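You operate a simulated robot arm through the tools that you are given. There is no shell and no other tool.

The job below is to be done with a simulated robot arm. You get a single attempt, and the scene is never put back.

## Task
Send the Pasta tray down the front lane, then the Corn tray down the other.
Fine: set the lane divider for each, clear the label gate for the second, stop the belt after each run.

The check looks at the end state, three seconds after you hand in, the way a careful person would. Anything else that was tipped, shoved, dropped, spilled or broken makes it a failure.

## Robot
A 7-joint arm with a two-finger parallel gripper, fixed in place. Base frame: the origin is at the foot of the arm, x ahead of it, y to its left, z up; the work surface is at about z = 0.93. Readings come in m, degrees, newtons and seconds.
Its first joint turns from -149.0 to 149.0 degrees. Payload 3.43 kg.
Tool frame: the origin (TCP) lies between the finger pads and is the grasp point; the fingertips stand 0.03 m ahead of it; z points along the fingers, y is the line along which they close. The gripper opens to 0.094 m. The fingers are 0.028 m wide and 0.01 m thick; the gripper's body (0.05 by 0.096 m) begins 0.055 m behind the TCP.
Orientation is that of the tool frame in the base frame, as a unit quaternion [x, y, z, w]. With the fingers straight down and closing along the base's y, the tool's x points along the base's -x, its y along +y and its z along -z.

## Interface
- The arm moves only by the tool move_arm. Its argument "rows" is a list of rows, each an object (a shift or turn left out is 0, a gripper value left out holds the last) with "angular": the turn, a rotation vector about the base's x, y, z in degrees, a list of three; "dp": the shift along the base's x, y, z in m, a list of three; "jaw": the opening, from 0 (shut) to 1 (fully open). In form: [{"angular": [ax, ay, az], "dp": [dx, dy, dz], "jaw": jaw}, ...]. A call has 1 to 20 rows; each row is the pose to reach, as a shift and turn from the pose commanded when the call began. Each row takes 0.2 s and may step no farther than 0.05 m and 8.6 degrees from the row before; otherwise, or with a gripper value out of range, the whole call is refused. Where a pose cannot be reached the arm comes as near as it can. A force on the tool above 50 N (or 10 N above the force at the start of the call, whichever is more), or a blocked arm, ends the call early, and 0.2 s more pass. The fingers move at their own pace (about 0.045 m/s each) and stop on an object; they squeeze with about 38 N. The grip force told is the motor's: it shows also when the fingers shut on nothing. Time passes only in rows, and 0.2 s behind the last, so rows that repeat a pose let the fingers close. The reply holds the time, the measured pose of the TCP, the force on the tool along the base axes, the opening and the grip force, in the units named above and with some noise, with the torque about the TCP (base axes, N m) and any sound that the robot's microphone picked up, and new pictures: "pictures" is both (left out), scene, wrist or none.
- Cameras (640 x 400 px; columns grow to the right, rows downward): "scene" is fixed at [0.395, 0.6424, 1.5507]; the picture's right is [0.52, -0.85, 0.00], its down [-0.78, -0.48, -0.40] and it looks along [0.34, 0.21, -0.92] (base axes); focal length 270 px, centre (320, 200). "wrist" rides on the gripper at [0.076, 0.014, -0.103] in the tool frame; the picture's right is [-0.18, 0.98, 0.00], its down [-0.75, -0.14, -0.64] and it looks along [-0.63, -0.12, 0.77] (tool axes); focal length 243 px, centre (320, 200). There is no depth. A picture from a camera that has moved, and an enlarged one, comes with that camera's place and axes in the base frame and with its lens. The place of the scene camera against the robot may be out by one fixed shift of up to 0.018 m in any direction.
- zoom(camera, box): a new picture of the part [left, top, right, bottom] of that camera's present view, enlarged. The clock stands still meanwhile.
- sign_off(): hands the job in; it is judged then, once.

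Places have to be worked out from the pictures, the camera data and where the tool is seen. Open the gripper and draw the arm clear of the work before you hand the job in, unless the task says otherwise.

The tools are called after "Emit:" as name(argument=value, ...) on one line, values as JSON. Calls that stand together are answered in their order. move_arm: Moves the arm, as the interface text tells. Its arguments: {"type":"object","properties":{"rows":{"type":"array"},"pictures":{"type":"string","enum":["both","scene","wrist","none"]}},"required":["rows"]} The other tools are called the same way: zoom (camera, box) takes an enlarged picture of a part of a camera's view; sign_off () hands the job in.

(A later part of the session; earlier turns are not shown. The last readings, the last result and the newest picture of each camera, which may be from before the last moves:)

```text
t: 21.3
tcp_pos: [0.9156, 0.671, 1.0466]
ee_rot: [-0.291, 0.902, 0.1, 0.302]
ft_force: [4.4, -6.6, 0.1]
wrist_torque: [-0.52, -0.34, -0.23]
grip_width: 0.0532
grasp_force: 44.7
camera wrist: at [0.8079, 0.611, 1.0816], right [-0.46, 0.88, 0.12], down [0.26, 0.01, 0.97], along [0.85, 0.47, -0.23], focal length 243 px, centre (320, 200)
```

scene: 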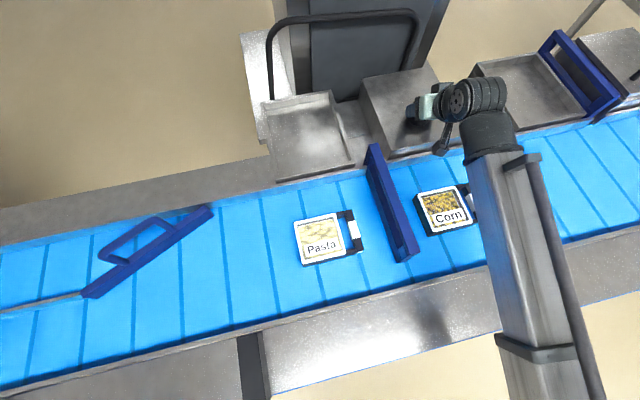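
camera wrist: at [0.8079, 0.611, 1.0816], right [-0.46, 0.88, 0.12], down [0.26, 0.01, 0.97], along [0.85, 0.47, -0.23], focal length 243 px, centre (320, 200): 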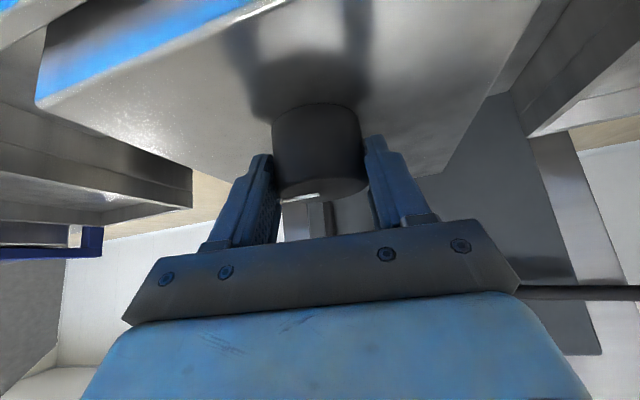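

The knob is gripped at 0.053 m. I'll try a small counter-clockwise turn about the knob's axis and watch the torque, sound and belt.

Emit:
move_arm(rows=[{"dp": [0.0007, -0.0008, 0], "angular": [0, 0, 5]}, {"dp": [0.0014, -0.0016, 0], "angular": [0, 0, 10]}, {"dp": [0.0022, -0.0023, 0], "angular": [0, 0, 15]}, {"dp": [0.003, -0.0029, 0], "angular": [0, 0, 20]}])

Emit:
zoom(camera="wrist", box=[240, 90, 400, 230])

```text
t: 22.3
tcp_pos: [0.9201, 0.6671, 1.0448]
ee_rot: [-0.445, 0.837, 0.153, 0.28]
ft_force: [7.7, -9.7, 3.1]
wrist_torque: [-1.26, -0.79, -0.82]
grip_width: 0.0529
grasp_force: 44.8
camera wrist: at [0.8381, 0.574, 1.0812], right [-0.73, 0.67, 0.12], down [0.24, 0.09, 0.97], along [0.64, 0.74, -0.23], focal length 243 px, centre (320, 200)
```

scene: 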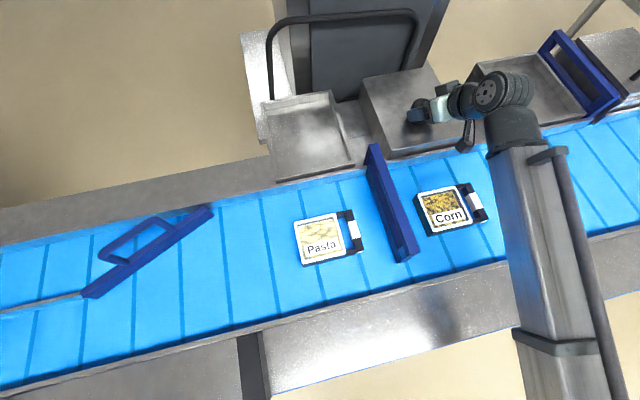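
wrist: 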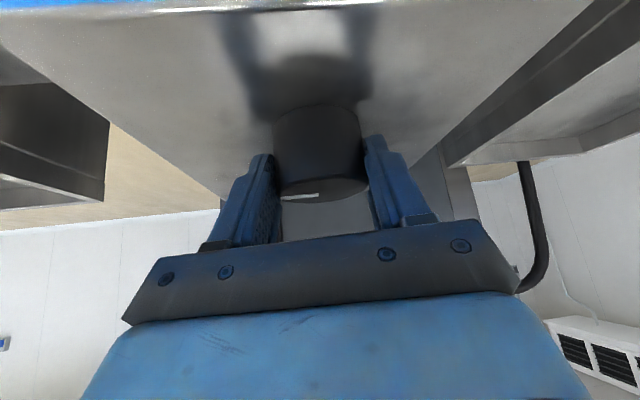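

```text
2.86 times, centred on (320, 160) of wrist
camera zoom: at [0.8381, 0.574, 1.0812], right [-0.73, 0.67, 0.12], down [0.24, 0.09, 0.97], along [0.64, 0.74, -0.23], focal length 693 px, centre (320, 314)
```

zoom: 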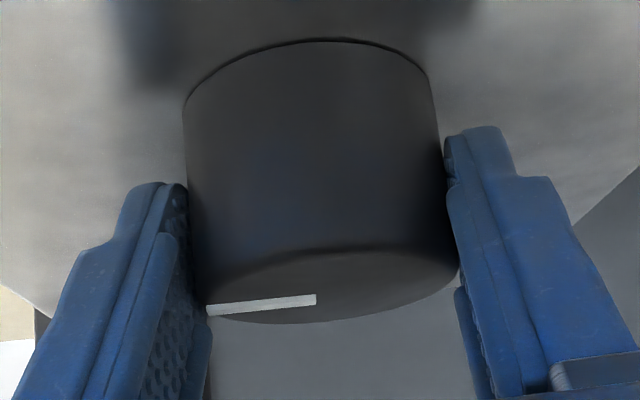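

The knob turns with the gripper and there is no belt motion yet. I'll continue counter-clockwise with a small lateral correction to relieve the side force.

Emit:
move_arm(rows=[{"dp": [0.0021, -0.0016, 0], "angular": [0, 0, 6]}, {"dp": [0.0037, -0.0032, 0], "angular": [0, 0, 12]}, {"dp": [0.0049, -0.0036, 0], "angular": [0, 0, 18]}, {"dp": [0.0061, -0.0039, 0], "angular": [0, 0, 24]}])

Emit:
zoom(camera="wrist", box=[240, 90, 400, 230])

```text
t: 23.3
tcp_pos: [0.9236, 0.6648, 1.0463]
ee_rot: [-0.608, 0.727, 0.208, 0.243]
ft_force: [-3.3, 2.6, 1.9]
wrist_torque: [-0.81, -0.96, -1.16]
grip_width: 0.0531
grasp_force: 44.6
camera wrist: at [0.8888, 0.5475, 1.0807], right [-0.94, 0.31, 0.12], down [0.18, 0.18, 0.97], along [0.28, 0.93, -0.23], focal length 243 px, centre (320, 200)
```

scene: 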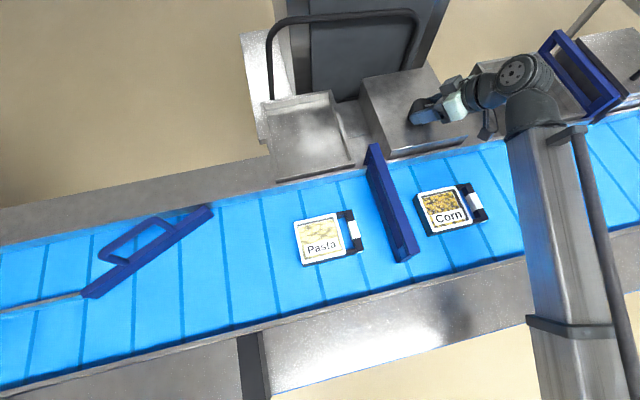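
wrist: 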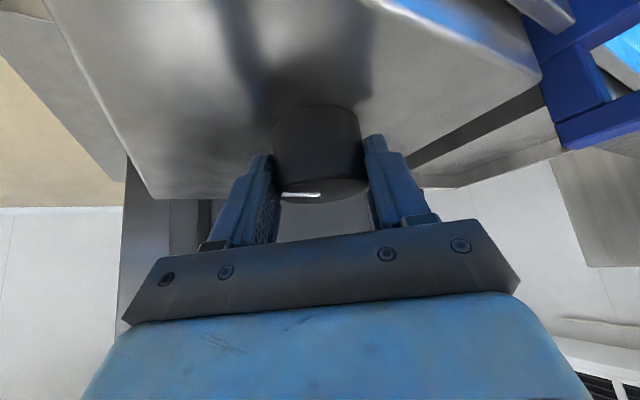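

```text
2.86 times, centred on (320, 160) of wrist
camera zoom: at [0.8888, 0.5475, 1.0807], right [-0.94, 0.31, 0.12], down [0.18, 0.18, 0.97], along [0.28, 0.93, -0.23], focal length 693 px, centre (320, 314)
```

zoom: 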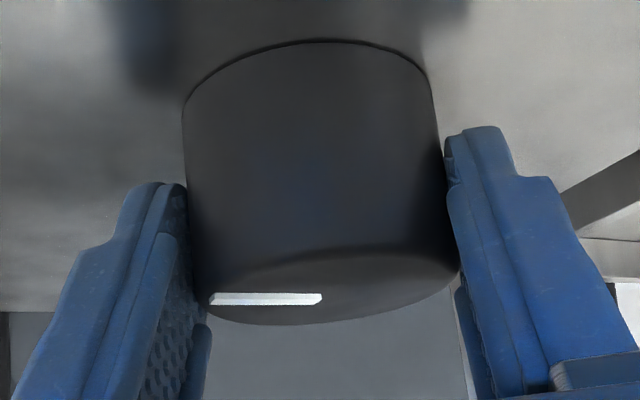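

The knob followed only about 20° and then slipped in the grip at about 1.2 N·m, so it seems to be against a stop in that direction. I'll turn back clockwise past the starting angle and watch.

Emit:
move_arm(rows=[{"dp": [-0.0016, 0.0004, 0], "angular": [0, 0, -8]}, {"dp": [-0.0032, 0.001, 0], "angular": [0, 0, -16]}, {"dp": [-0.0046, 0.0019, 0], "angular": [0, 0, -24]}, {"dp": [-0.0059, 0.0029, 0], "angular": [0, 0, -32]}, {"dp": [-0.0071, 0.0041, 0], "angular": [0, 0, -40]}])

Emit:
zoom(camera="wrist", box=[240, 90, 400, 230])

```text
t: 24.5
tcp_pos: [0.9168, 0.67, 1.0461]
ee_rot: [-0.322, 0.892, 0.111, 0.298]
ft_force: [-9.7, 13.2, -1.3]
wrist_torque: [-1.07, -0.42, 0.23]
grip_width: 0.053
grasp_force: 45.4
camera wrist: at [0.8128, 0.6025, 1.0811], right [-0.52, 0.85, 0.12], down [0.26, 0.02, 0.97], along [0.82, 0.53, -0.23], focal length 243 px, centre (320, 200)
```

scene: 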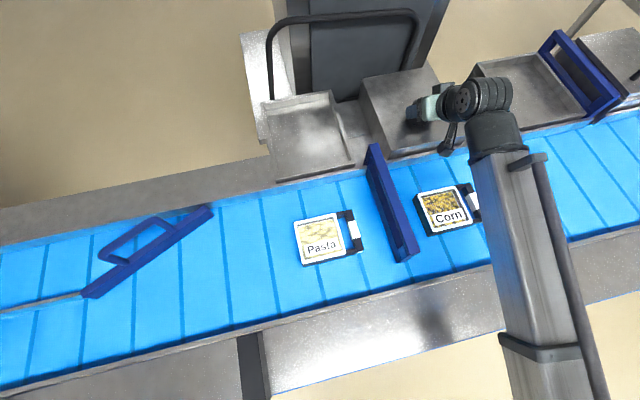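
wrist: 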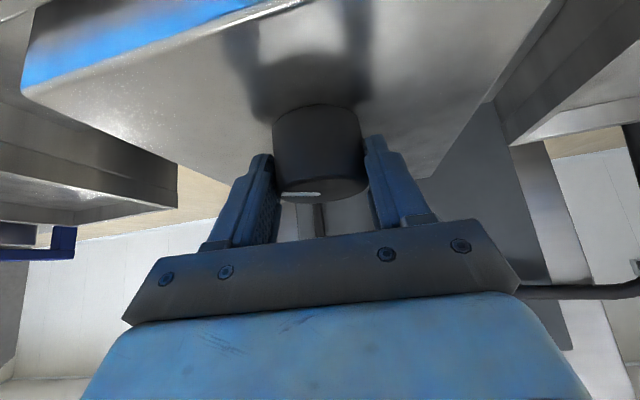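

```text
2.86 times, centred on (320, 160) of wrist
camera zoom: at [0.8128, 0.6025, 1.0811], right [-0.52, 0.85, 0.12], down [0.26, 0.02, 0.97], along [0.82, 0.53, -0.23], focal length 693 px, centre (320, 314)
```

zoom: 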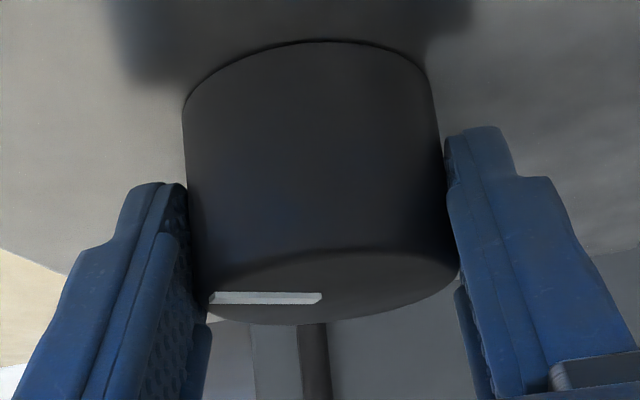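

The pointer stayed fixed relative to the gripper this time, so the knob is turning clockwise with little resistance. I'll continue clockwise.

Emit:
move_arm(rows=[{"dp": [-0.0025, 0.0034, 0], "angular": [0, 0, -8]}, {"dp": [-0.0033, 0.0048, 0], "angular": [0, 0, -16]}, {"dp": [-0.0038, 0.0064, 0], "angular": [0, 0, -24]}, {"dp": [-0.0042, 0.008, 0], "angular": [0, 0, -32]}, {"dp": [-0.0043, 0.0097, 0], "angular": [0, 0, -40]}])

Emit:
zoom(camera="wrist", box=[240, 90, 400, 230])

```text
t: 25.7
tcp_pos: [0.9124, 0.6787, 1.0461]
ee_rot: [0.003, 0.948, 0.002, 0.319]
ft_force: [-9.1, 5.3, 0.6]
wrist_torque: [-1.35, 0.36, 0.05]
grip_width: 0.053
grasp_force: 45.0
camera wrist: at [0.79, 0.6935, 1.0811], right [0.15, 0.98, 0.12], down [0.21, -0.15, 0.97], along [0.97, -0.12, -0.23], focal length 243 px, centre (320, 200)
```

scene: 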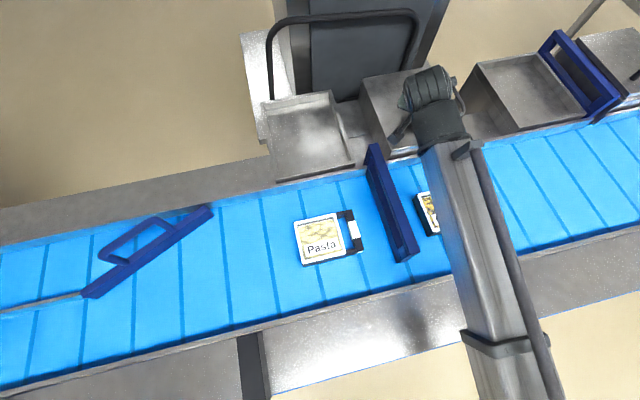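
wrist: 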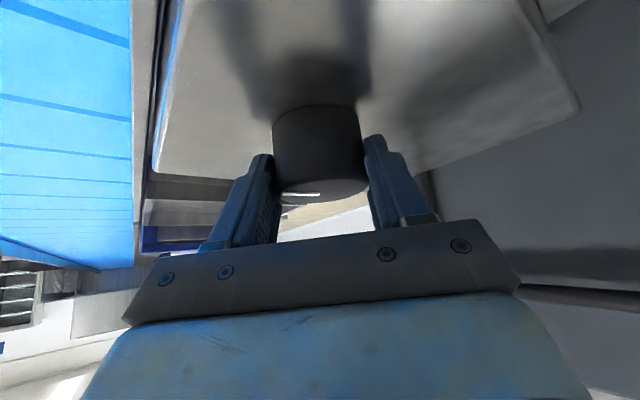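

```text
2.86 times, centred on (320, 160) of wrist
camera zoom: at [0.79, 0.6935, 1.0811], right [0.15, 0.98, 0.12], down [0.21, -0.15, 0.97], along [0.97, -0.12, -0.23], focal length 693 px, centre (320, 314)
```

zoom: 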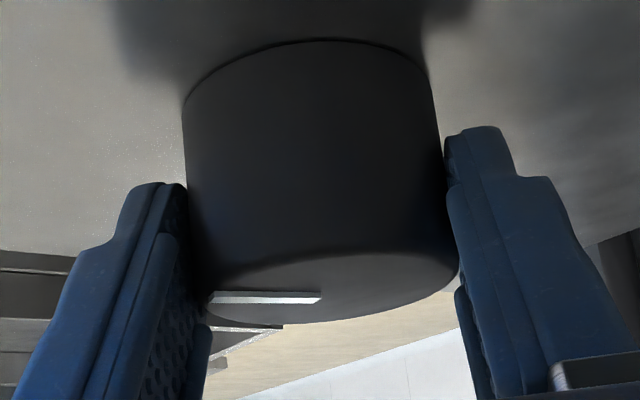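

It turned another 40° and the pointer now faces about -99°, still with no belt motion. I'll continue clockwise as far as reach allows.

Emit:
move_arm(rows=[{"dp": [-0.001, 0.002, 0], "angular": [0, 0, -8]}, {"dp": [-0.0006, 0.0036, 0], "angular": [0, 0, -16]}, {"dp": [0.0, 0.0052, 0], "angular": [0, 0, -24]}, {"dp": [0.0, 0.0052, 0], "angular": [0, 0, -24]}])

Emit:
zoom(camera="wrist", box=[240, 90, 400, 230])

```text
t: 26.7
tcp_pos: [0.9146, 0.6839, 1.0464]
ee_rot: [0.199, 0.927, -0.064, 0.312]
ft_force: [3.8, 8.2, 4.3]
wrist_torque: [-1.46, 1.47, 0.14]
grip_width: 0.0528
grasp_force: 44.8
camera wrist: at [0.8075, 0.7474, 1.081], right [0.54, 0.84, 0.12], down [0.13, -0.22, 0.97], along [0.83, -0.5, -0.23], focal length 243 px, centre (320, 200)
```

scene: 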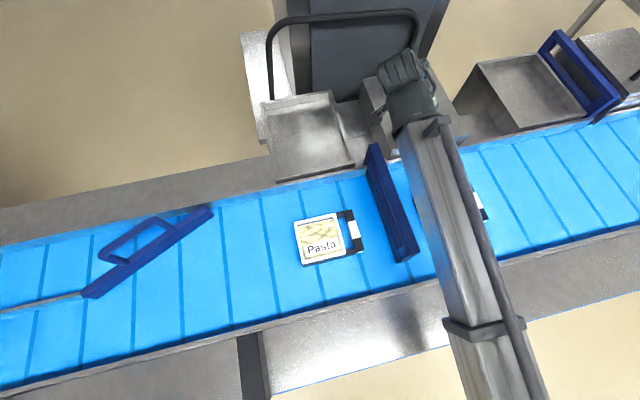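
wrist: 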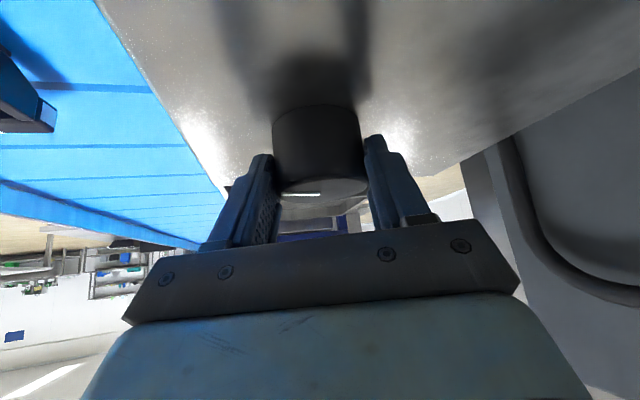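

```text
2.86 times, centred on (320, 160) of wrist
camera zoom: at [0.8075, 0.7474, 1.081], right [0.54, 0.84, 0.12], down [0.13, -0.22, 0.97], along [0.83, -0.5, -0.23], focal length 693 px, centre (320, 314)
```

zoom: 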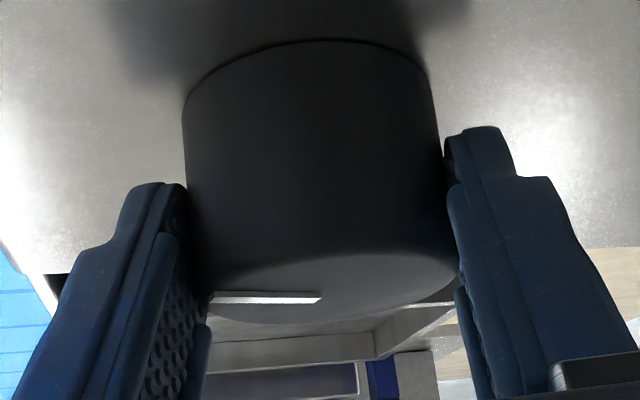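

The knob keeps turning freely (pointer now about -123°), and there is no belt motion yet. I'll turn a bit more with this grasp.

Emit:
move_arm(rows=[{"dp": [0.0009, 0.0013, 0], "angular": [0, 0, -8]}, {"dp": [0.002, 0.0024, 0], "angular": [0, 0, -16]}, {"dp": [0.0033, 0.0034, 0], "angular": [0, 0, -24]}, {"dp": [0.0033, 0.0034, 0], "angular": [0, 0, -24]}, {"dp": [0.0033, 0.0034, 0], "angular": [0, 0, -24]}])

Emit:
zoom(camera="wrist", box=[240, 90, 400, 230])

```text
t: 27.9
tcp_pos: [0.9172, 0.6884, 1.0444]
ee_rot: [0.387, 0.865, -0.125, 0.293]
ft_force: [9.9, 20.5, 17.5]
wrist_torque: [-1.28, 0.4, 1.53]
grip_width: 0.0537
grasp_force: 45.7
camera wrist: at [0.8448, 0.7895, 1.0804], right [0.83, 0.55, 0.12], down [0.03, -0.26, 0.97], along [0.56, -0.8, -0.23], focal length 243 px, centre (320, 200)
```

scene: 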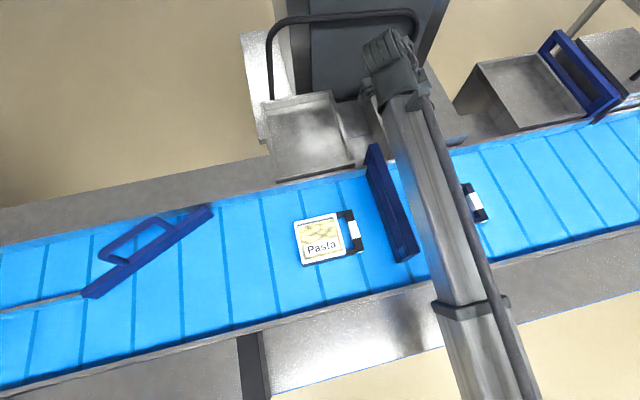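
wrist: 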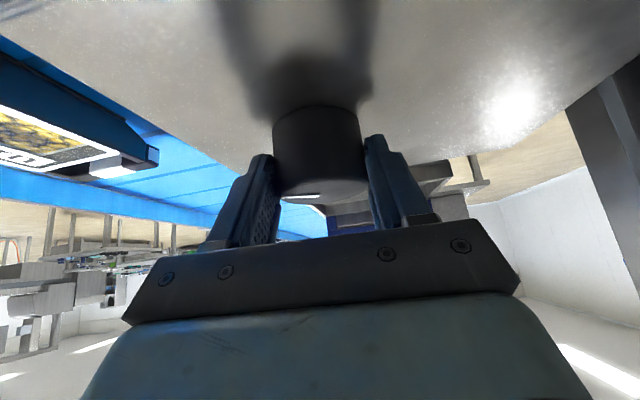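

```text
2.86 times, centred on (320, 160) of wrist
camera zoom: at [0.8448, 0.7895, 1.0804], right [0.83, 0.55, 0.12], down [0.03, -0.26, 0.97], along [0.56, -0.8, -0.23], focal length 693 px, centre (320, 314)
```

zoom: 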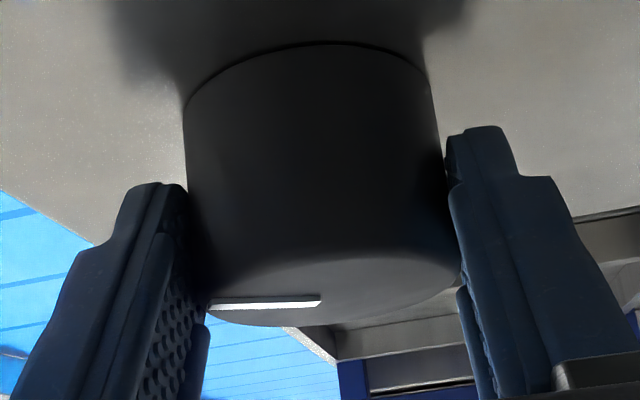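

A stop was also reached clockwise (pointer near -126°), yet the belt never moved, so the knob may need another condition or there may be another control. I'll look further upstream with wide zooms at the view edges.

Emit:
zoom(camera="scene", box=[600, 0, 640, 400])

Emit:
zoom(camera="scene", box=[0, 0, 40, 400])

Emit:
zoom(camera="scene", box=[280, 180, 380, 280])

```text
1.00 times, centred on (620, 200) of scene (not enlarged: the box is as wide or as high as the picture)
camera zoom: at [0.395, 0.6424, 1.5507], right [0.52, -0.85, 0.0], down [-0.78, -0.48, -0.4], along [0.34, 0.21, -0.92], focal length 270 px, centre (20, 200)
```

zoom: 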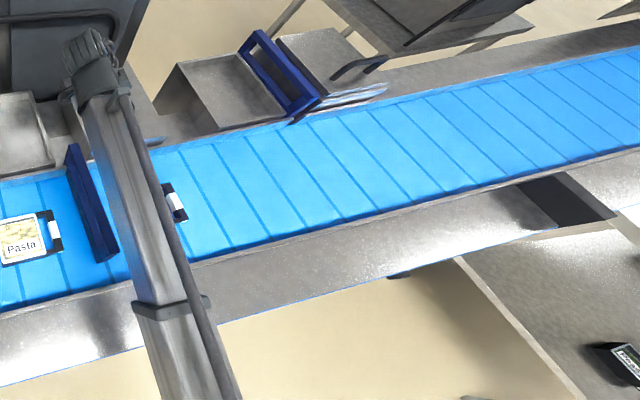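

```text
1.00 times, centred on (20, 200) of scene (not enlarged: the box is as wide or as high as the picture)
camera zoom: at [0.395, 0.6424, 1.5507], right [0.52, -0.85, 0.0], down [-0.78, -0.48, -0.4], along [0.34, 0.21, -0.92], focal length 270 px, centre (620, 200)
```

zoom: 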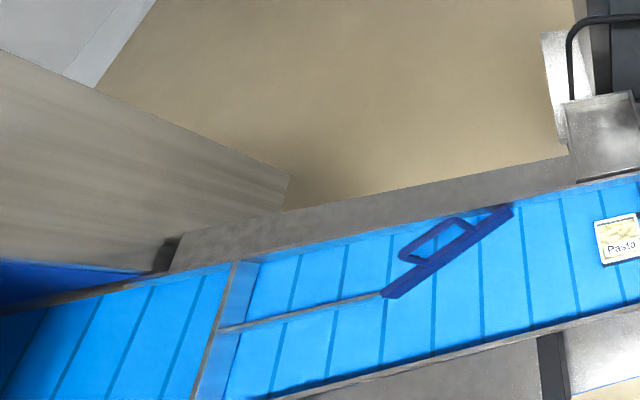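

```text
4.00 times, centred on (330, 230) of scene
camera zoom: at [0.395, 0.6424, 1.5507], right [0.52, -0.85, 0.0], down [-0.78, -0.48, -0.4], along [0.34, 0.21, -0.92], focal length 1078 px, centre (280, 80)
```

zoom: 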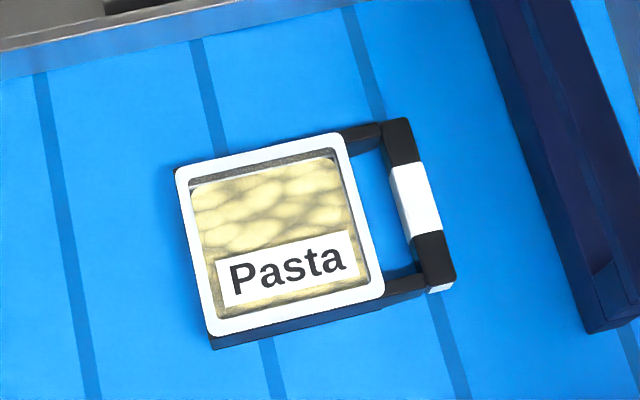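

The wide views show no other control: the lanes end at stops, and the knob is the only actuator. I'll hold here a moment to see whether the belt reacts with a delay.

Emit:
move_arm(rows=[{"angular": [0, 0, 4]}, {"angular": [0, 0, 4]}, {"angular": [0, 0, 4]}, {"angular": [0, 0, 4]}, {"angular": [0, 0, 4]}], pictures="scene")

Emit:
zoom(camera="wrist", box=[260, 150, 380, 210])

Emit:
zoom(camera="scene", box=[280, 180, 380, 280])

```text
t: 29.1
tcp_pos: [0.9165, 0.688, 1.0459]
ee_rot: [0.356, 0.878, -0.116, 0.297]
ft_force: [5.9, 18.1, 18.7]
wrist_torque: [-0.07, 0.04, 0.24]
grip_width: 0.0536
grasp_force: 44.8
```

scene: 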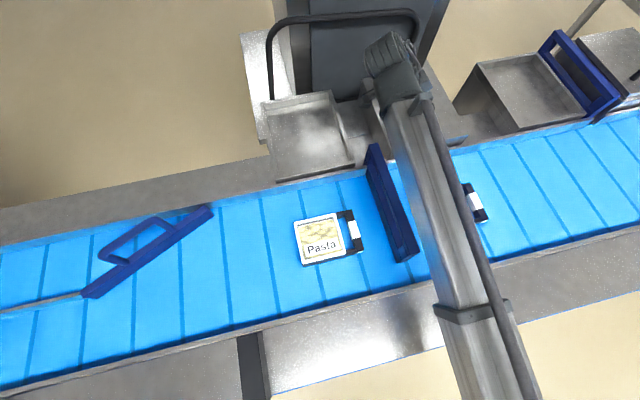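

```text
5.33 times, centred on (320, 180) of wrist
camera zoom: at [0.8376, 0.7837, 1.0804], right [0.79, 0.6, 0.12], down [0.05, -0.26, 0.97], along [0.61, -0.76, -0.23], focal length 1294 px, centre (320, 307)
```

zoom: 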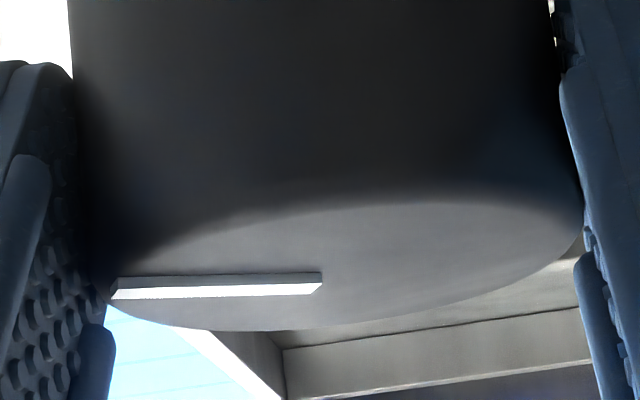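

```text
4.00 times, centred on (330, 230) of scene
camera zoom: at [0.395, 0.6424, 1.5507], right [0.52, -0.85, 0.0], down [-0.78, -0.48, -0.4], along [0.34, 0.21, -0.92], focal length 1078 px, centre (280, 80)
```

zoom: 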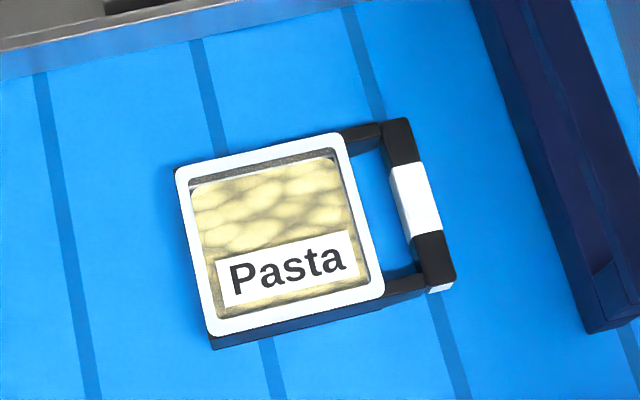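

Accounting for camera roll, the knob's start at about -46° was already its counter-clockwise stop, and it's now near -160°. The side and vertical forces show this grasp is strained, so I'll open, lift, and check the pointer.

Emit:
move_arm(rows=[{"jaw": 1}, {"jaw": 1}, {"jaw": 1}, {"dp": [0, 0, 0.03], "jaw": 1}, {"dp": [0, 0, 0.06], "jaw": 1}, {"dp": [-0.02, -0.01, 0.09], "jaw": 1}, {"dp": [-0.04, -0.03, 0.11], "jaw": 1}, {"dp": [-0.06, -0.05, 0.12], "angular": [0, 0, 8], "jaw": 1}, {"dp": [-0.08, -0.07, 0.12], "angular": [0, 0, 16], "jaw": 1}])

Emit:
zoom(camera="scene", box=[380, 60, 480, 150])

```text
t: 31.1
tcp_pos: [0.8365, 0.6163, 1.1656]
ee_rot: [0.23, 0.92, -0.074, 0.309]
ft_force: [-0.5, 0.2, -0.9]
wrist_torque: [-0.02, 0.01, 0.01]
grip_width: 0.0938
grasp_force: 0.1
camera wrist: at [0.7349, 0.6871, 1.2004], right [0.59, 0.8, 0.12], down [0.12, -0.23, 0.97], along [0.8, -0.56, -0.23], focal length 243 px, centre (320, 200)
```

scene: 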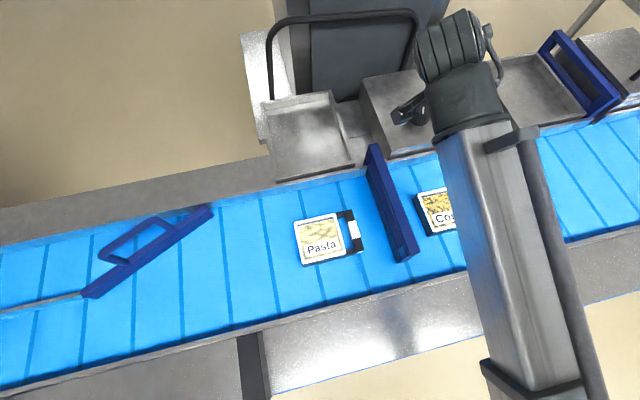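
wrist: 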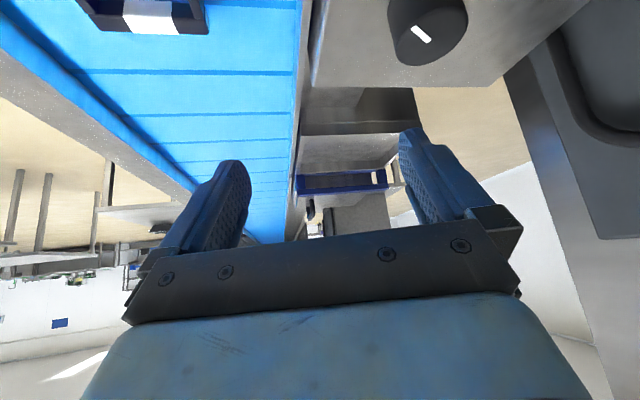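

```text
4.44 times, centred on (430, 105) of scene
camera zoom: at [0.395, 0.6424, 1.5507], right [0.52, -0.85, 0.0], down [-0.78, -0.48, -0.4], along [0.34, 0.21, -0.92], focal length 1198 px, centre (-169, 622)
```

zoom: 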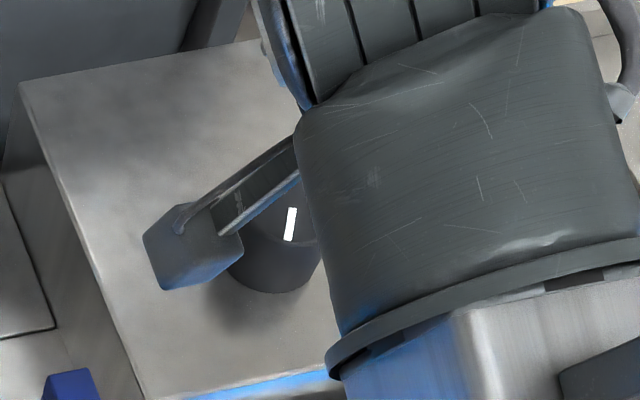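

The pointer has turned about 95° in total and stays there, but the trays haven't moved. I'll compare the gate with the earlier close-up in case the knob drives it, and move aside to listen and look.

Emit:
move_arm(rows=[{"dp": [-0.03, -0.03, 0.01]}, {"dp": [-0.06, -0.06, 0.02]}, {"dp": [-0.09, -0.09, 0.02]}, {"dp": [-0.12, -0.12, 0.02]}, {"dp": [-0.12, -0.12, 0.02]}])

Emit:
zoom(camera="scene", box=[340, 60, 520, 270])

Emit:
zoom(camera="scene", box=[380, 80, 470, 150])

```text
t: 32.3
tcp_pos: [0.7179, 0.4966, 1.1867]
ee_rot: [0.232, 0.919, -0.074, 0.31]
ft_force: [-0.5, -0.2, -0.3]
wrist_torque: [-0.02, 0.01, 0.02]
grip_width: 0.0938
grasp_force: 0.0
camera wrist: at [0.6155, 0.5668, 1.2221], right [0.59, 0.8, 0.12], down [0.12, -0.23, 0.97], along [0.8, -0.56, -0.23], focal length 243 px, centre (320, 200)
```

scene: 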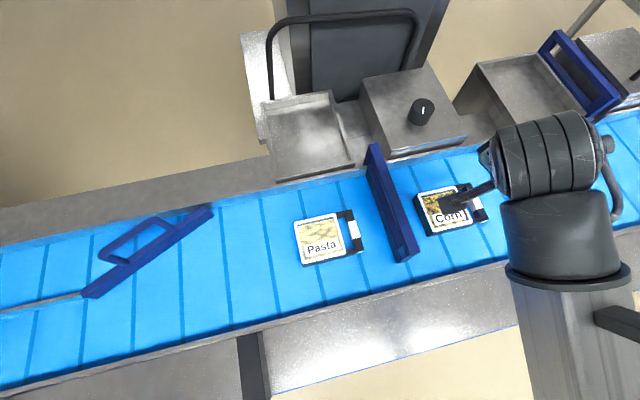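
wrist: 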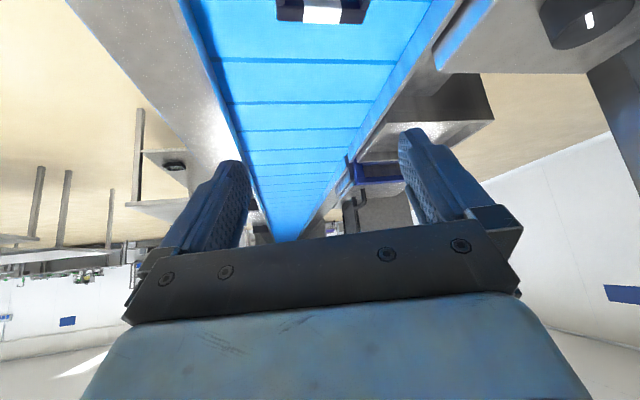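

```text
1.90 times, centred on (430, 165) of scene
camera zoom: at [0.395, 0.6424, 1.5507], right [0.52, -0.85, 0.0], down [-0.78, -0.48, -0.4], along [0.34, 0.21, -0.92], focal length 514 px, centre (110, 267)
```

zoom: 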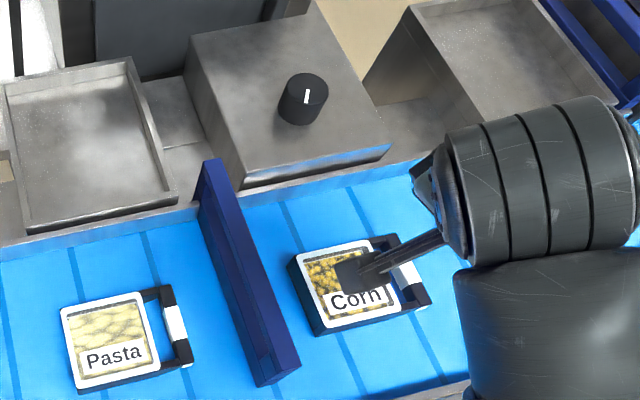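

```text
5.71 times, centred on (425, 115) of scene
camera zoom: at [0.395, 0.6424, 1.5507], right [0.52, -0.85, 0.0], down [-0.78, -0.48, -0.4], along [0.34, 0.21, -0.92], focal length 1540 px, centre (-280, 686)
```

zoom: 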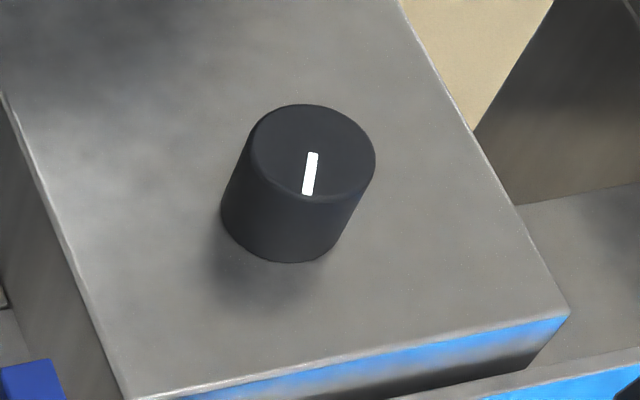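

The knob has gone exactly a quarter turn and rests there, but no belt motion follows. I'll look below the scene view for another control, such as the orange item on the near side.

Emit:
zoom(camera="scene", box=[0, 380, 640, 400])

Emit:
zoom(camera="scene", box=[0, 0, 640, 20])

Emit:
zoom(camera="scene", box=[600, 380, 640, 400])

```text
1.00 times, centred on (320, 390) of scene (not enlarged: the box is as wide or as high as the picture)
camera zoom: at [0.395, 0.6424, 1.5507], right [0.52, -0.85, 0.0], down [-0.78, -0.48, -0.4], along [0.34, 0.21, -0.92], focal length 270 px, centre (320, 10)
```

zoom: 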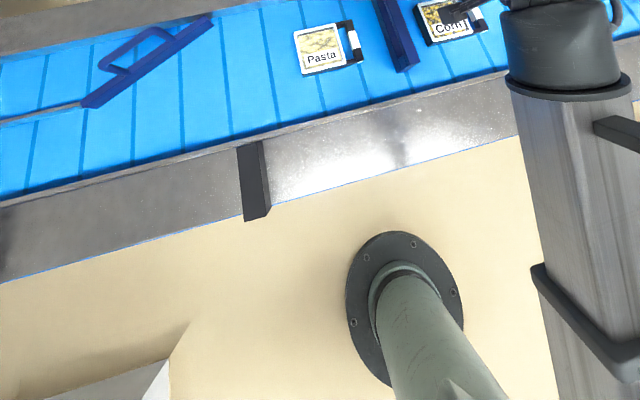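

```text
1.00 times, centred on (320, 10) of scene (not enlarged: the box is as wide or as high as the picture)
camera zoom: at [0.395, 0.6424, 1.5507], right [0.52, -0.85, 0.0], down [-0.78, -0.48, -0.4], along [0.34, 0.21, -0.92], focal length 270 px, centre (320, 390)
```

zoom: 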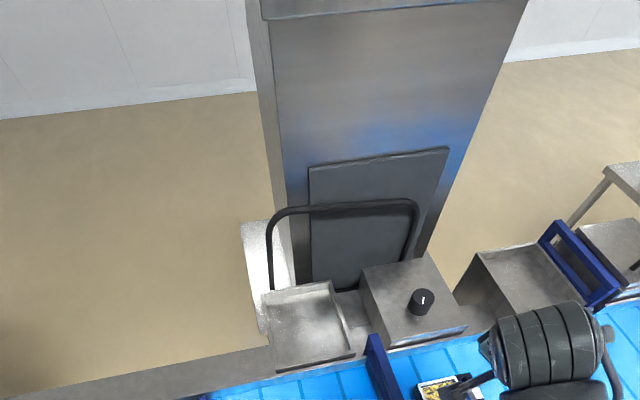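

```text
16.00 times, centred on (620, 390) of scene
camera zoom: at [0.395, 0.6424, 1.5507], right [0.52, -0.85, 0.0], down [-0.78, -0.48, -0.4], along [0.34, 0.21, -0.92], focal length 4313 px, centre (-4480, -2840)
```

zoom: 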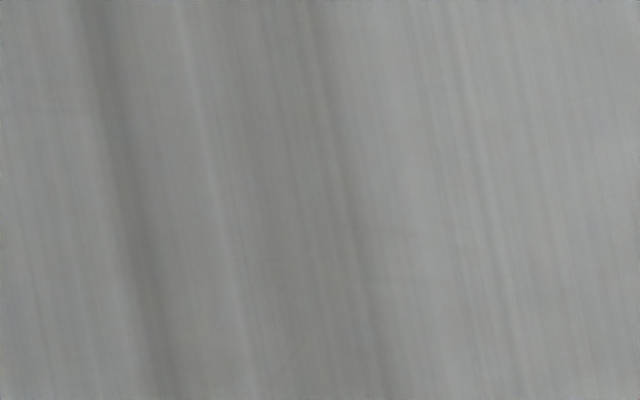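

No other control is visible, only the robot's own pedestal and kitchen furniture. I'll take the same Pasta close-up as before to check for very slow motion, and look at the Corn the same way.

Emit:
zoom(camera="scene", box=[280, 180, 380, 280])

Emit:
zoom(camera="wrist", box=[520, 0, 640, 80])

Emit:
zoom(camera="wrist", box=[280, 120, 420, 240])

```text
4.00 times, centred on (330, 230) of scene
camera zoom: at [0.395, 0.6424, 1.5507], right [0.52, -0.85, 0.0], down [-0.78, -0.48, -0.4], along [0.34, 0.21, -0.92], focal length 1078 px, centre (280, 80)
```

zoom: 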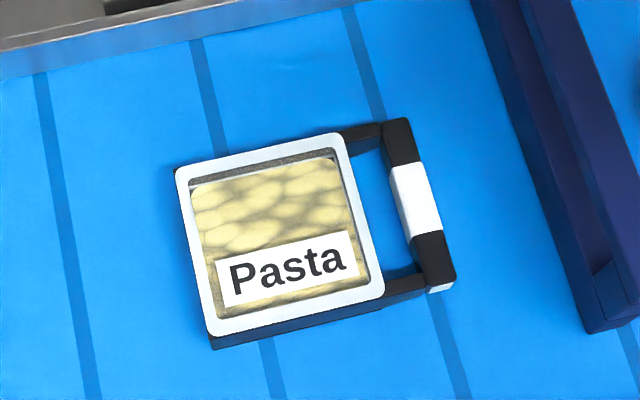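

```text
5.00 times, centred on (580, 40) of wrist
camera zoom: at [0.6155, 0.5668, 1.2221], right [0.59, 0.8, 0.12], down [0.12, -0.23, 0.97], along [0.8, -0.56, -0.23], focal length 1213 px, centre (-980, 1000)
```

zoom: 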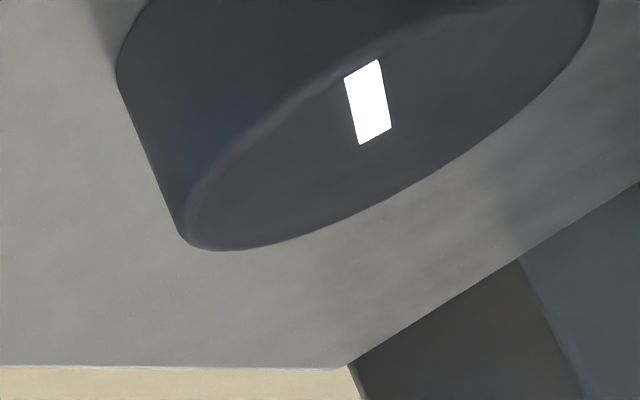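

```text
3.33 times, centred on (350, 180) of wrist
camera zoom: at [0.6155, 0.5668, 1.2221], right [0.59, 0.8, 0.12], down [0.12, -0.23, 0.97], along [0.8, -0.56, -0.23], focal length 809 px, centre (220, 267)
```

zoom: 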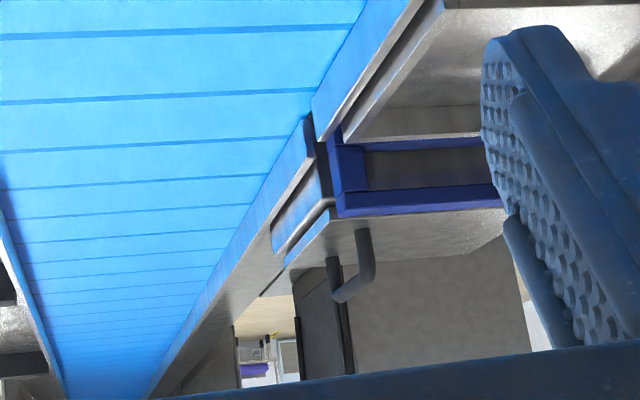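

Recomputing the pointer from the pixels gives about -163°, so the knob has turned about 118° in all, and the "stop" may only have been arm strain. I'll regrasp it from the opposite wrist angle and turn further clockwise.

Emit:
move_arm(rows=[{"dp": [0.0, 0.0, 0], "angular": [0, 0, 8]}, {"dp": [0.0, 0.0, 0], "angular": [0, 0, 16]}, {"dp": [0.02, 0.015, 0], "angular": [0, 0, 24]}, {"dp": [0.04, 0.03, 0], "angular": [0, 0, 32]}, {"dp": [0.06, 0.045, 0], "angular": [0, 0, 40]}, {"dp": [0.08, 0.06, 0], "angular": [0, 0, 48]}, {"dp": [0.1, 0.075, -0.01], "angular": [0, 0, 56]}, {"dp": [0.12, 0.095, -0.02], "angular": [0, 0, 64]}, {"dp": [0.14, 0.115, -0.03], "angular": [0, 0, 72]}, {"dp": [0.16, 0.135, -0.04], "angular": [0, 0, 80]}, {"dp": [0.18, 0.15, -0.05], "angular": [0, 0, 88]}, {"dp": [0.195, 0.16, -0.06], "angular": [0, 0, 96]}, {"dp": [0.204, 0.169, -0.07], "angular": [0, 0, 104]}, {"dp": [0.204, 0.169, -0.077], "angular": [0, 0, 104]}, {"dp": [0.204, 0.169, -0.077], "angular": [0, 0, 104]}])

```text
t: 35.5
tcp_pos: [0.9204, 0.6657, 1.1079]
ee_rot: [-0.583, 0.748, 0.199, 0.249]
ft_force: [1.2, -0.1, -0.5]
wrist_torque: [0.02, 0.04, 0.02]
grip_width: 0.0941
grasp_force: 0.1
camera wrist: at [0.8761, 0.5508, 1.1437], right [-0.92, 0.38, 0.12], down [0.2, 0.17, 0.97], along [0.35, 0.91, -0.23], focal length 243 px, centre (320, 200)
```

scene: 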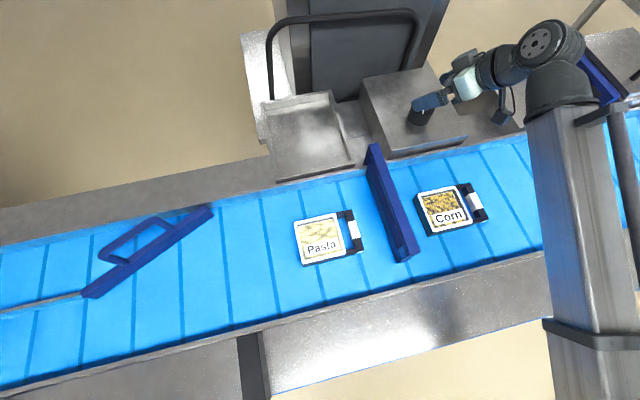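
wrist: 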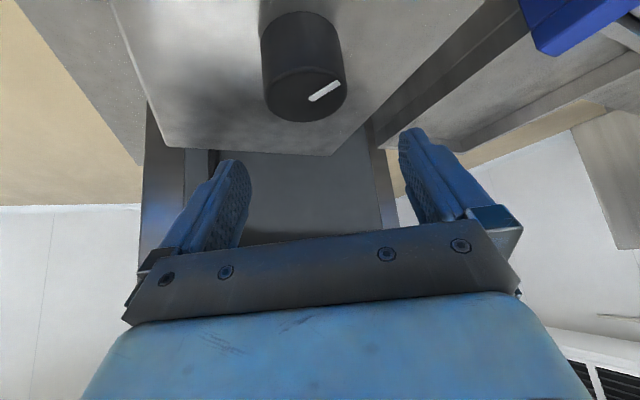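

Pointer confirmed at about -165°. The alignment is good, so I'll descend and grip again.

Emit:
move_arm(rows=[{"dp": [0.001, 0, -0.02]}, {"dp": [0.001, 0, -0.04]}, {"dp": [0.001, 0, -0.062]}, {"dp": [0.001, 0, -0.062]}, {"dp": [0.001, 0, -0.062], "jaw": 0.5}, {"dp": [0.001, 0, -0.062], "jaw": 0.2}, {"dp": [0.001, 0, -0.062], "jaw": 0}, {"dp": [0.001, 0, -0.062], "jaw": 0}])

Emit:
zoom(camera="wrist", box=[240, 90, 400, 230])

```text
t: 37.3
tcp_pos: [0.9229, 0.6656, 1.0467]
ee_rot: [-0.581, 0.748, 0.198, 0.25]
ft_force: [9.6, -1.0, -0.2]
wrist_torque: [-0.05, -0.63, -0.11]
grip_width: 0.0531
grasp_force: 41.1
camera wrist: at [0.8791, 0.5505, 1.0813], right [-0.92, 0.38, 0.12], down [0.19, 0.17, 0.97], along [0.35, 0.91, -0.23], focal length 243 px, centre (320, 200)
```

scene: 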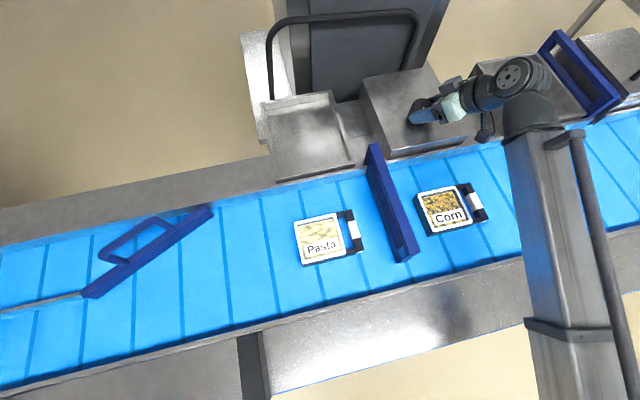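
wrist: 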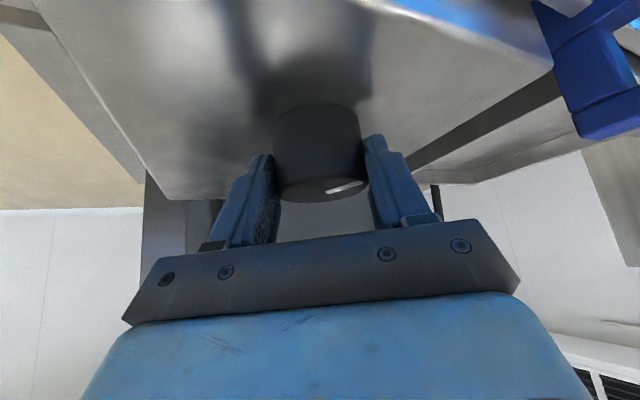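

```text
2.86 times, centred on (320, 160) of wrist
camera zoom: at [0.8791, 0.5505, 1.0813], right [-0.92, 0.38, 0.12], down [0.19, 0.17, 0.97], along [0.35, 0.91, -0.23], focal length 693 px, centre (320, 314)
```

zoom: 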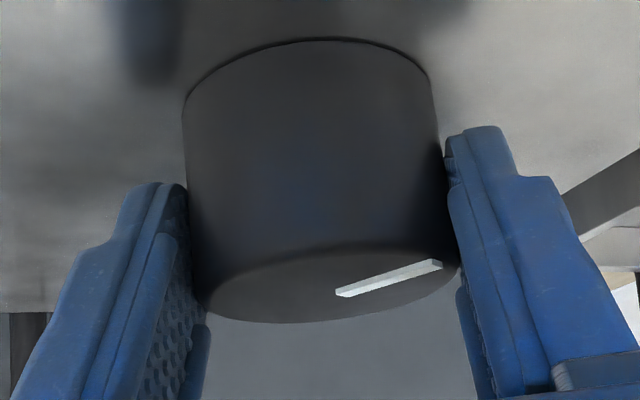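

Gripped again. I'll turn 24° clockwise and check whether the pointer follows.

Emit:
move_arm(rows=[{"dp": [0.0, 0.0005, 0], "angular": [0, 0, -8]}, {"dp": [-0.0012, 0.0012, 0], "angular": [0, 0, -16]}, {"dp": [-0.0026, 0.0022, 0], "angular": [0, 0, -24]}, {"dp": [-0.0026, 0.0022, 0], "angular": [0, 0, -24]}])

Emit:
zoom(camera="wrist", box=[240, 90, 400, 230])

```text
t: 38.3
tcp_pos: [0.9187, 0.6685, 1.0464]
ee_rot: [-0.414, 0.853, 0.142, 0.284]
ft_force: [-5.9, -2.1, -1.6]
wrist_torque: [-0.38, -0.94, 0.57]
grip_width: 0.0531
grasp_force: 44.9
camera wrist: at [0.8311, 0.5807, 1.0816], right [-0.68, 0.72, 0.12], down [0.25, 0.08, 0.97], along [0.69, 0.69, -0.23], focal length 243 px, centre (320, 200)
```

scene: 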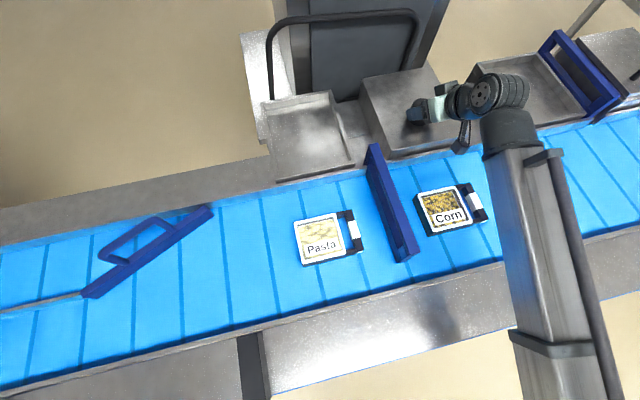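
wrist: 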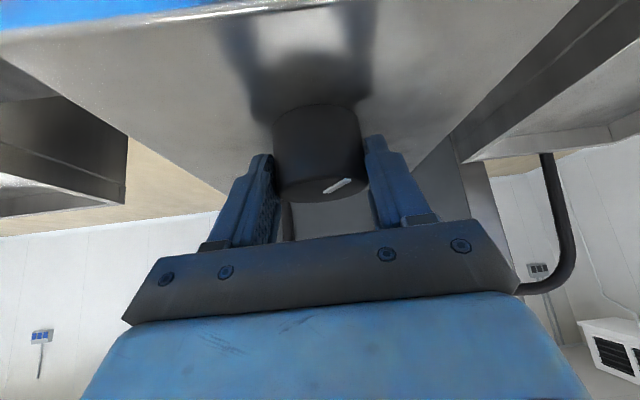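

```text
2.86 times, centred on (320, 160) of wrist
camera zoom: at [0.8311, 0.5807, 1.0816], right [-0.68, 0.72, 0.12], down [0.25, 0.08, 0.97], along [0.69, 0.69, -0.23], focal length 693 px, centre (320, 314)
```

zoom: 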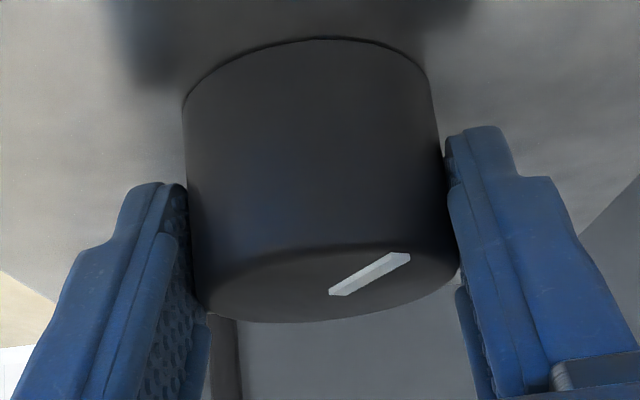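

The knob no longer follows, so it's at its clockwise end stop, about 120° from the start. I'll release and withdraw the arm clear of the belt to see if the belt only runs when the area is free.

Emit:
move_arm(rows=[{"jaw": 1}, {"jaw": 1}, {"jaw": 1}, {"dp": [0, 0, 0.03], "jaw": 1}, {"dp": [0, 0, 0.07], "jaw": 1}, {"dp": [-0.03, -0.03, 0.1], "jaw": 1}, {"dp": [-0.06, -0.06, 0.13], "jaw": 1}, {"dp": [-0.09, -0.09, 0.14], "jaw": 1}, {"dp": [-0.12, -0.12, 0.14], "jaw": 1}, {"dp": [-0.15, -0.15, 0.14], "jaw": 1}, {"dp": [-0.18, -0.18, 0.14], "jaw": 1}])

Emit:
zoom(camera="scene", box=[380, 80, 470, 150])

Emit:
zoom(camera="scene", box=[60, 180, 260, 320])

```text
refused: row 6 steps farther than a row can; nothing moved
```

```text
5.71 times, centred on (425, 115) of scene
camera zoom: at [0.395, 0.6424, 1.5507], right [0.52, -0.85, 0.0], down [-0.78, -0.48, -0.4], along [0.34, 0.21, -0.92], focal length 1540 px, centre (-280, 686)
```

zoom: 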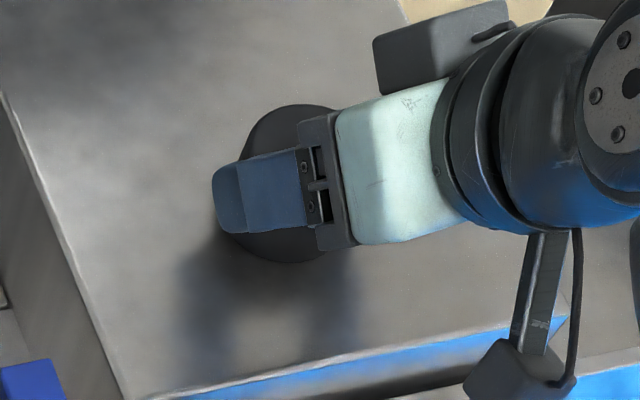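

```text
2.86 times, centred on (160, 250) of scene
camera zoom: at [0.395, 0.6424, 1.5507], right [0.52, -0.85, 0.0], down [-0.78, -0.48, -0.4], along [0.34, 0.21, -0.92], focal length 770 px, centre (777, 57)
```

zoom: 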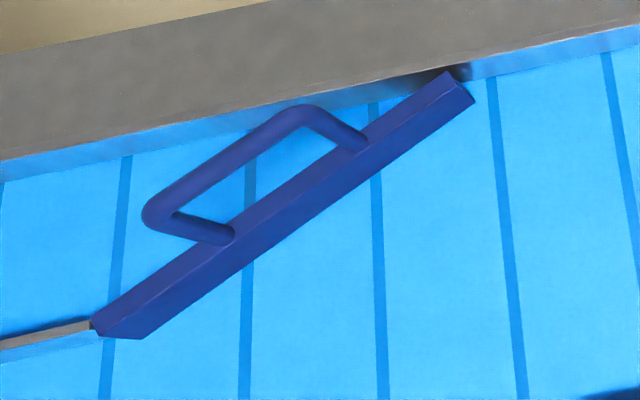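

The divider tip rests right against the far wall, which is good. The retreat was refused because one step was too long, so I'll redo it with shorter steps.

Emit:
move_arm(rows=[{"jaw": 1}, {"jaw": 1}, {"jaw": 1}, {"dp": [0, 0, 0.03], "jaw": 1}, {"dp": [0, 0, 0.06], "jaw": 1}, {"dp": [-0.02, -0.02, 0.09], "jaw": 1}, {"dp": [-0.05, -0.045, 0.11], "jaw": 1}, {"dp": [-0.08, -0.07, 0.12], "jaw": 1}, {"dp": [-0.11, -0.1, 0.12], "jaw": 1}, {"dp": [-0.14, -0.13, 0.12], "jaw": 1}, {"dp": [-0.16, -0.16, 0.12], "jaw": 1}, {"dp": [-0.18, -0.19, 0.12], "jaw": 1}, {"dp": [-0.18, -0.22, 0.12], "jaw": 1}])

Emit:
zoom(camera="scene", box=[380, 80, 470, 150])

```text
t: 41.1
tcp_pos: [0.7398, 0.4478, 1.1665]
ee_rot: [-0.414, 0.853, 0.143, 0.285]
ft_force: [-0.5, -0.8, 0.2]
wrist_torque: [-0.01, 0.0, 0.02]
grip_width: 0.094
grasp_force: 0.1
camera wrist: at [0.6525, 0.3611, 1.2023], right [-0.68, 0.72, 0.12], down [0.25, 0.08, 0.97], along [0.69, 0.69, -0.23], focal length 243 px, centre (320, 200)
```

scene: 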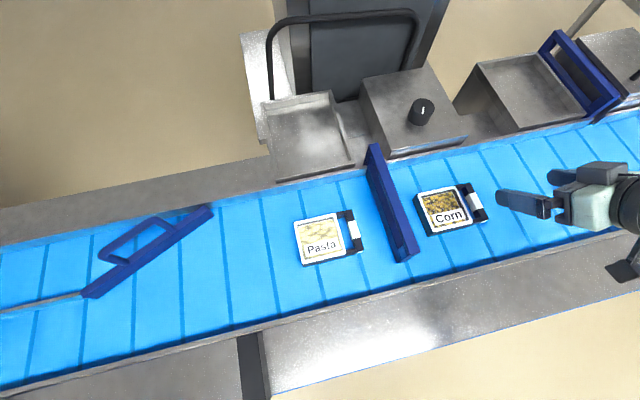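
wrist: 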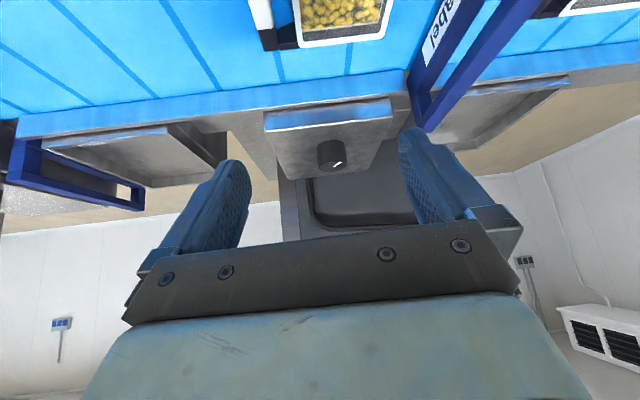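

```text
5.71 times, centred on (425, 115) of scene
camera zoom: at [0.395, 0.6424, 1.5507], right [0.52, -0.85, 0.0], down [-0.78, -0.48, -0.4], along [0.34, 0.21, -0.92], focal length 1540 px, centre (-280, 686)
```

zoom: 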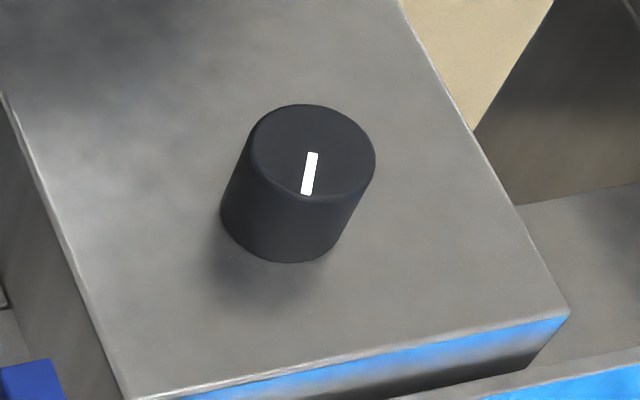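

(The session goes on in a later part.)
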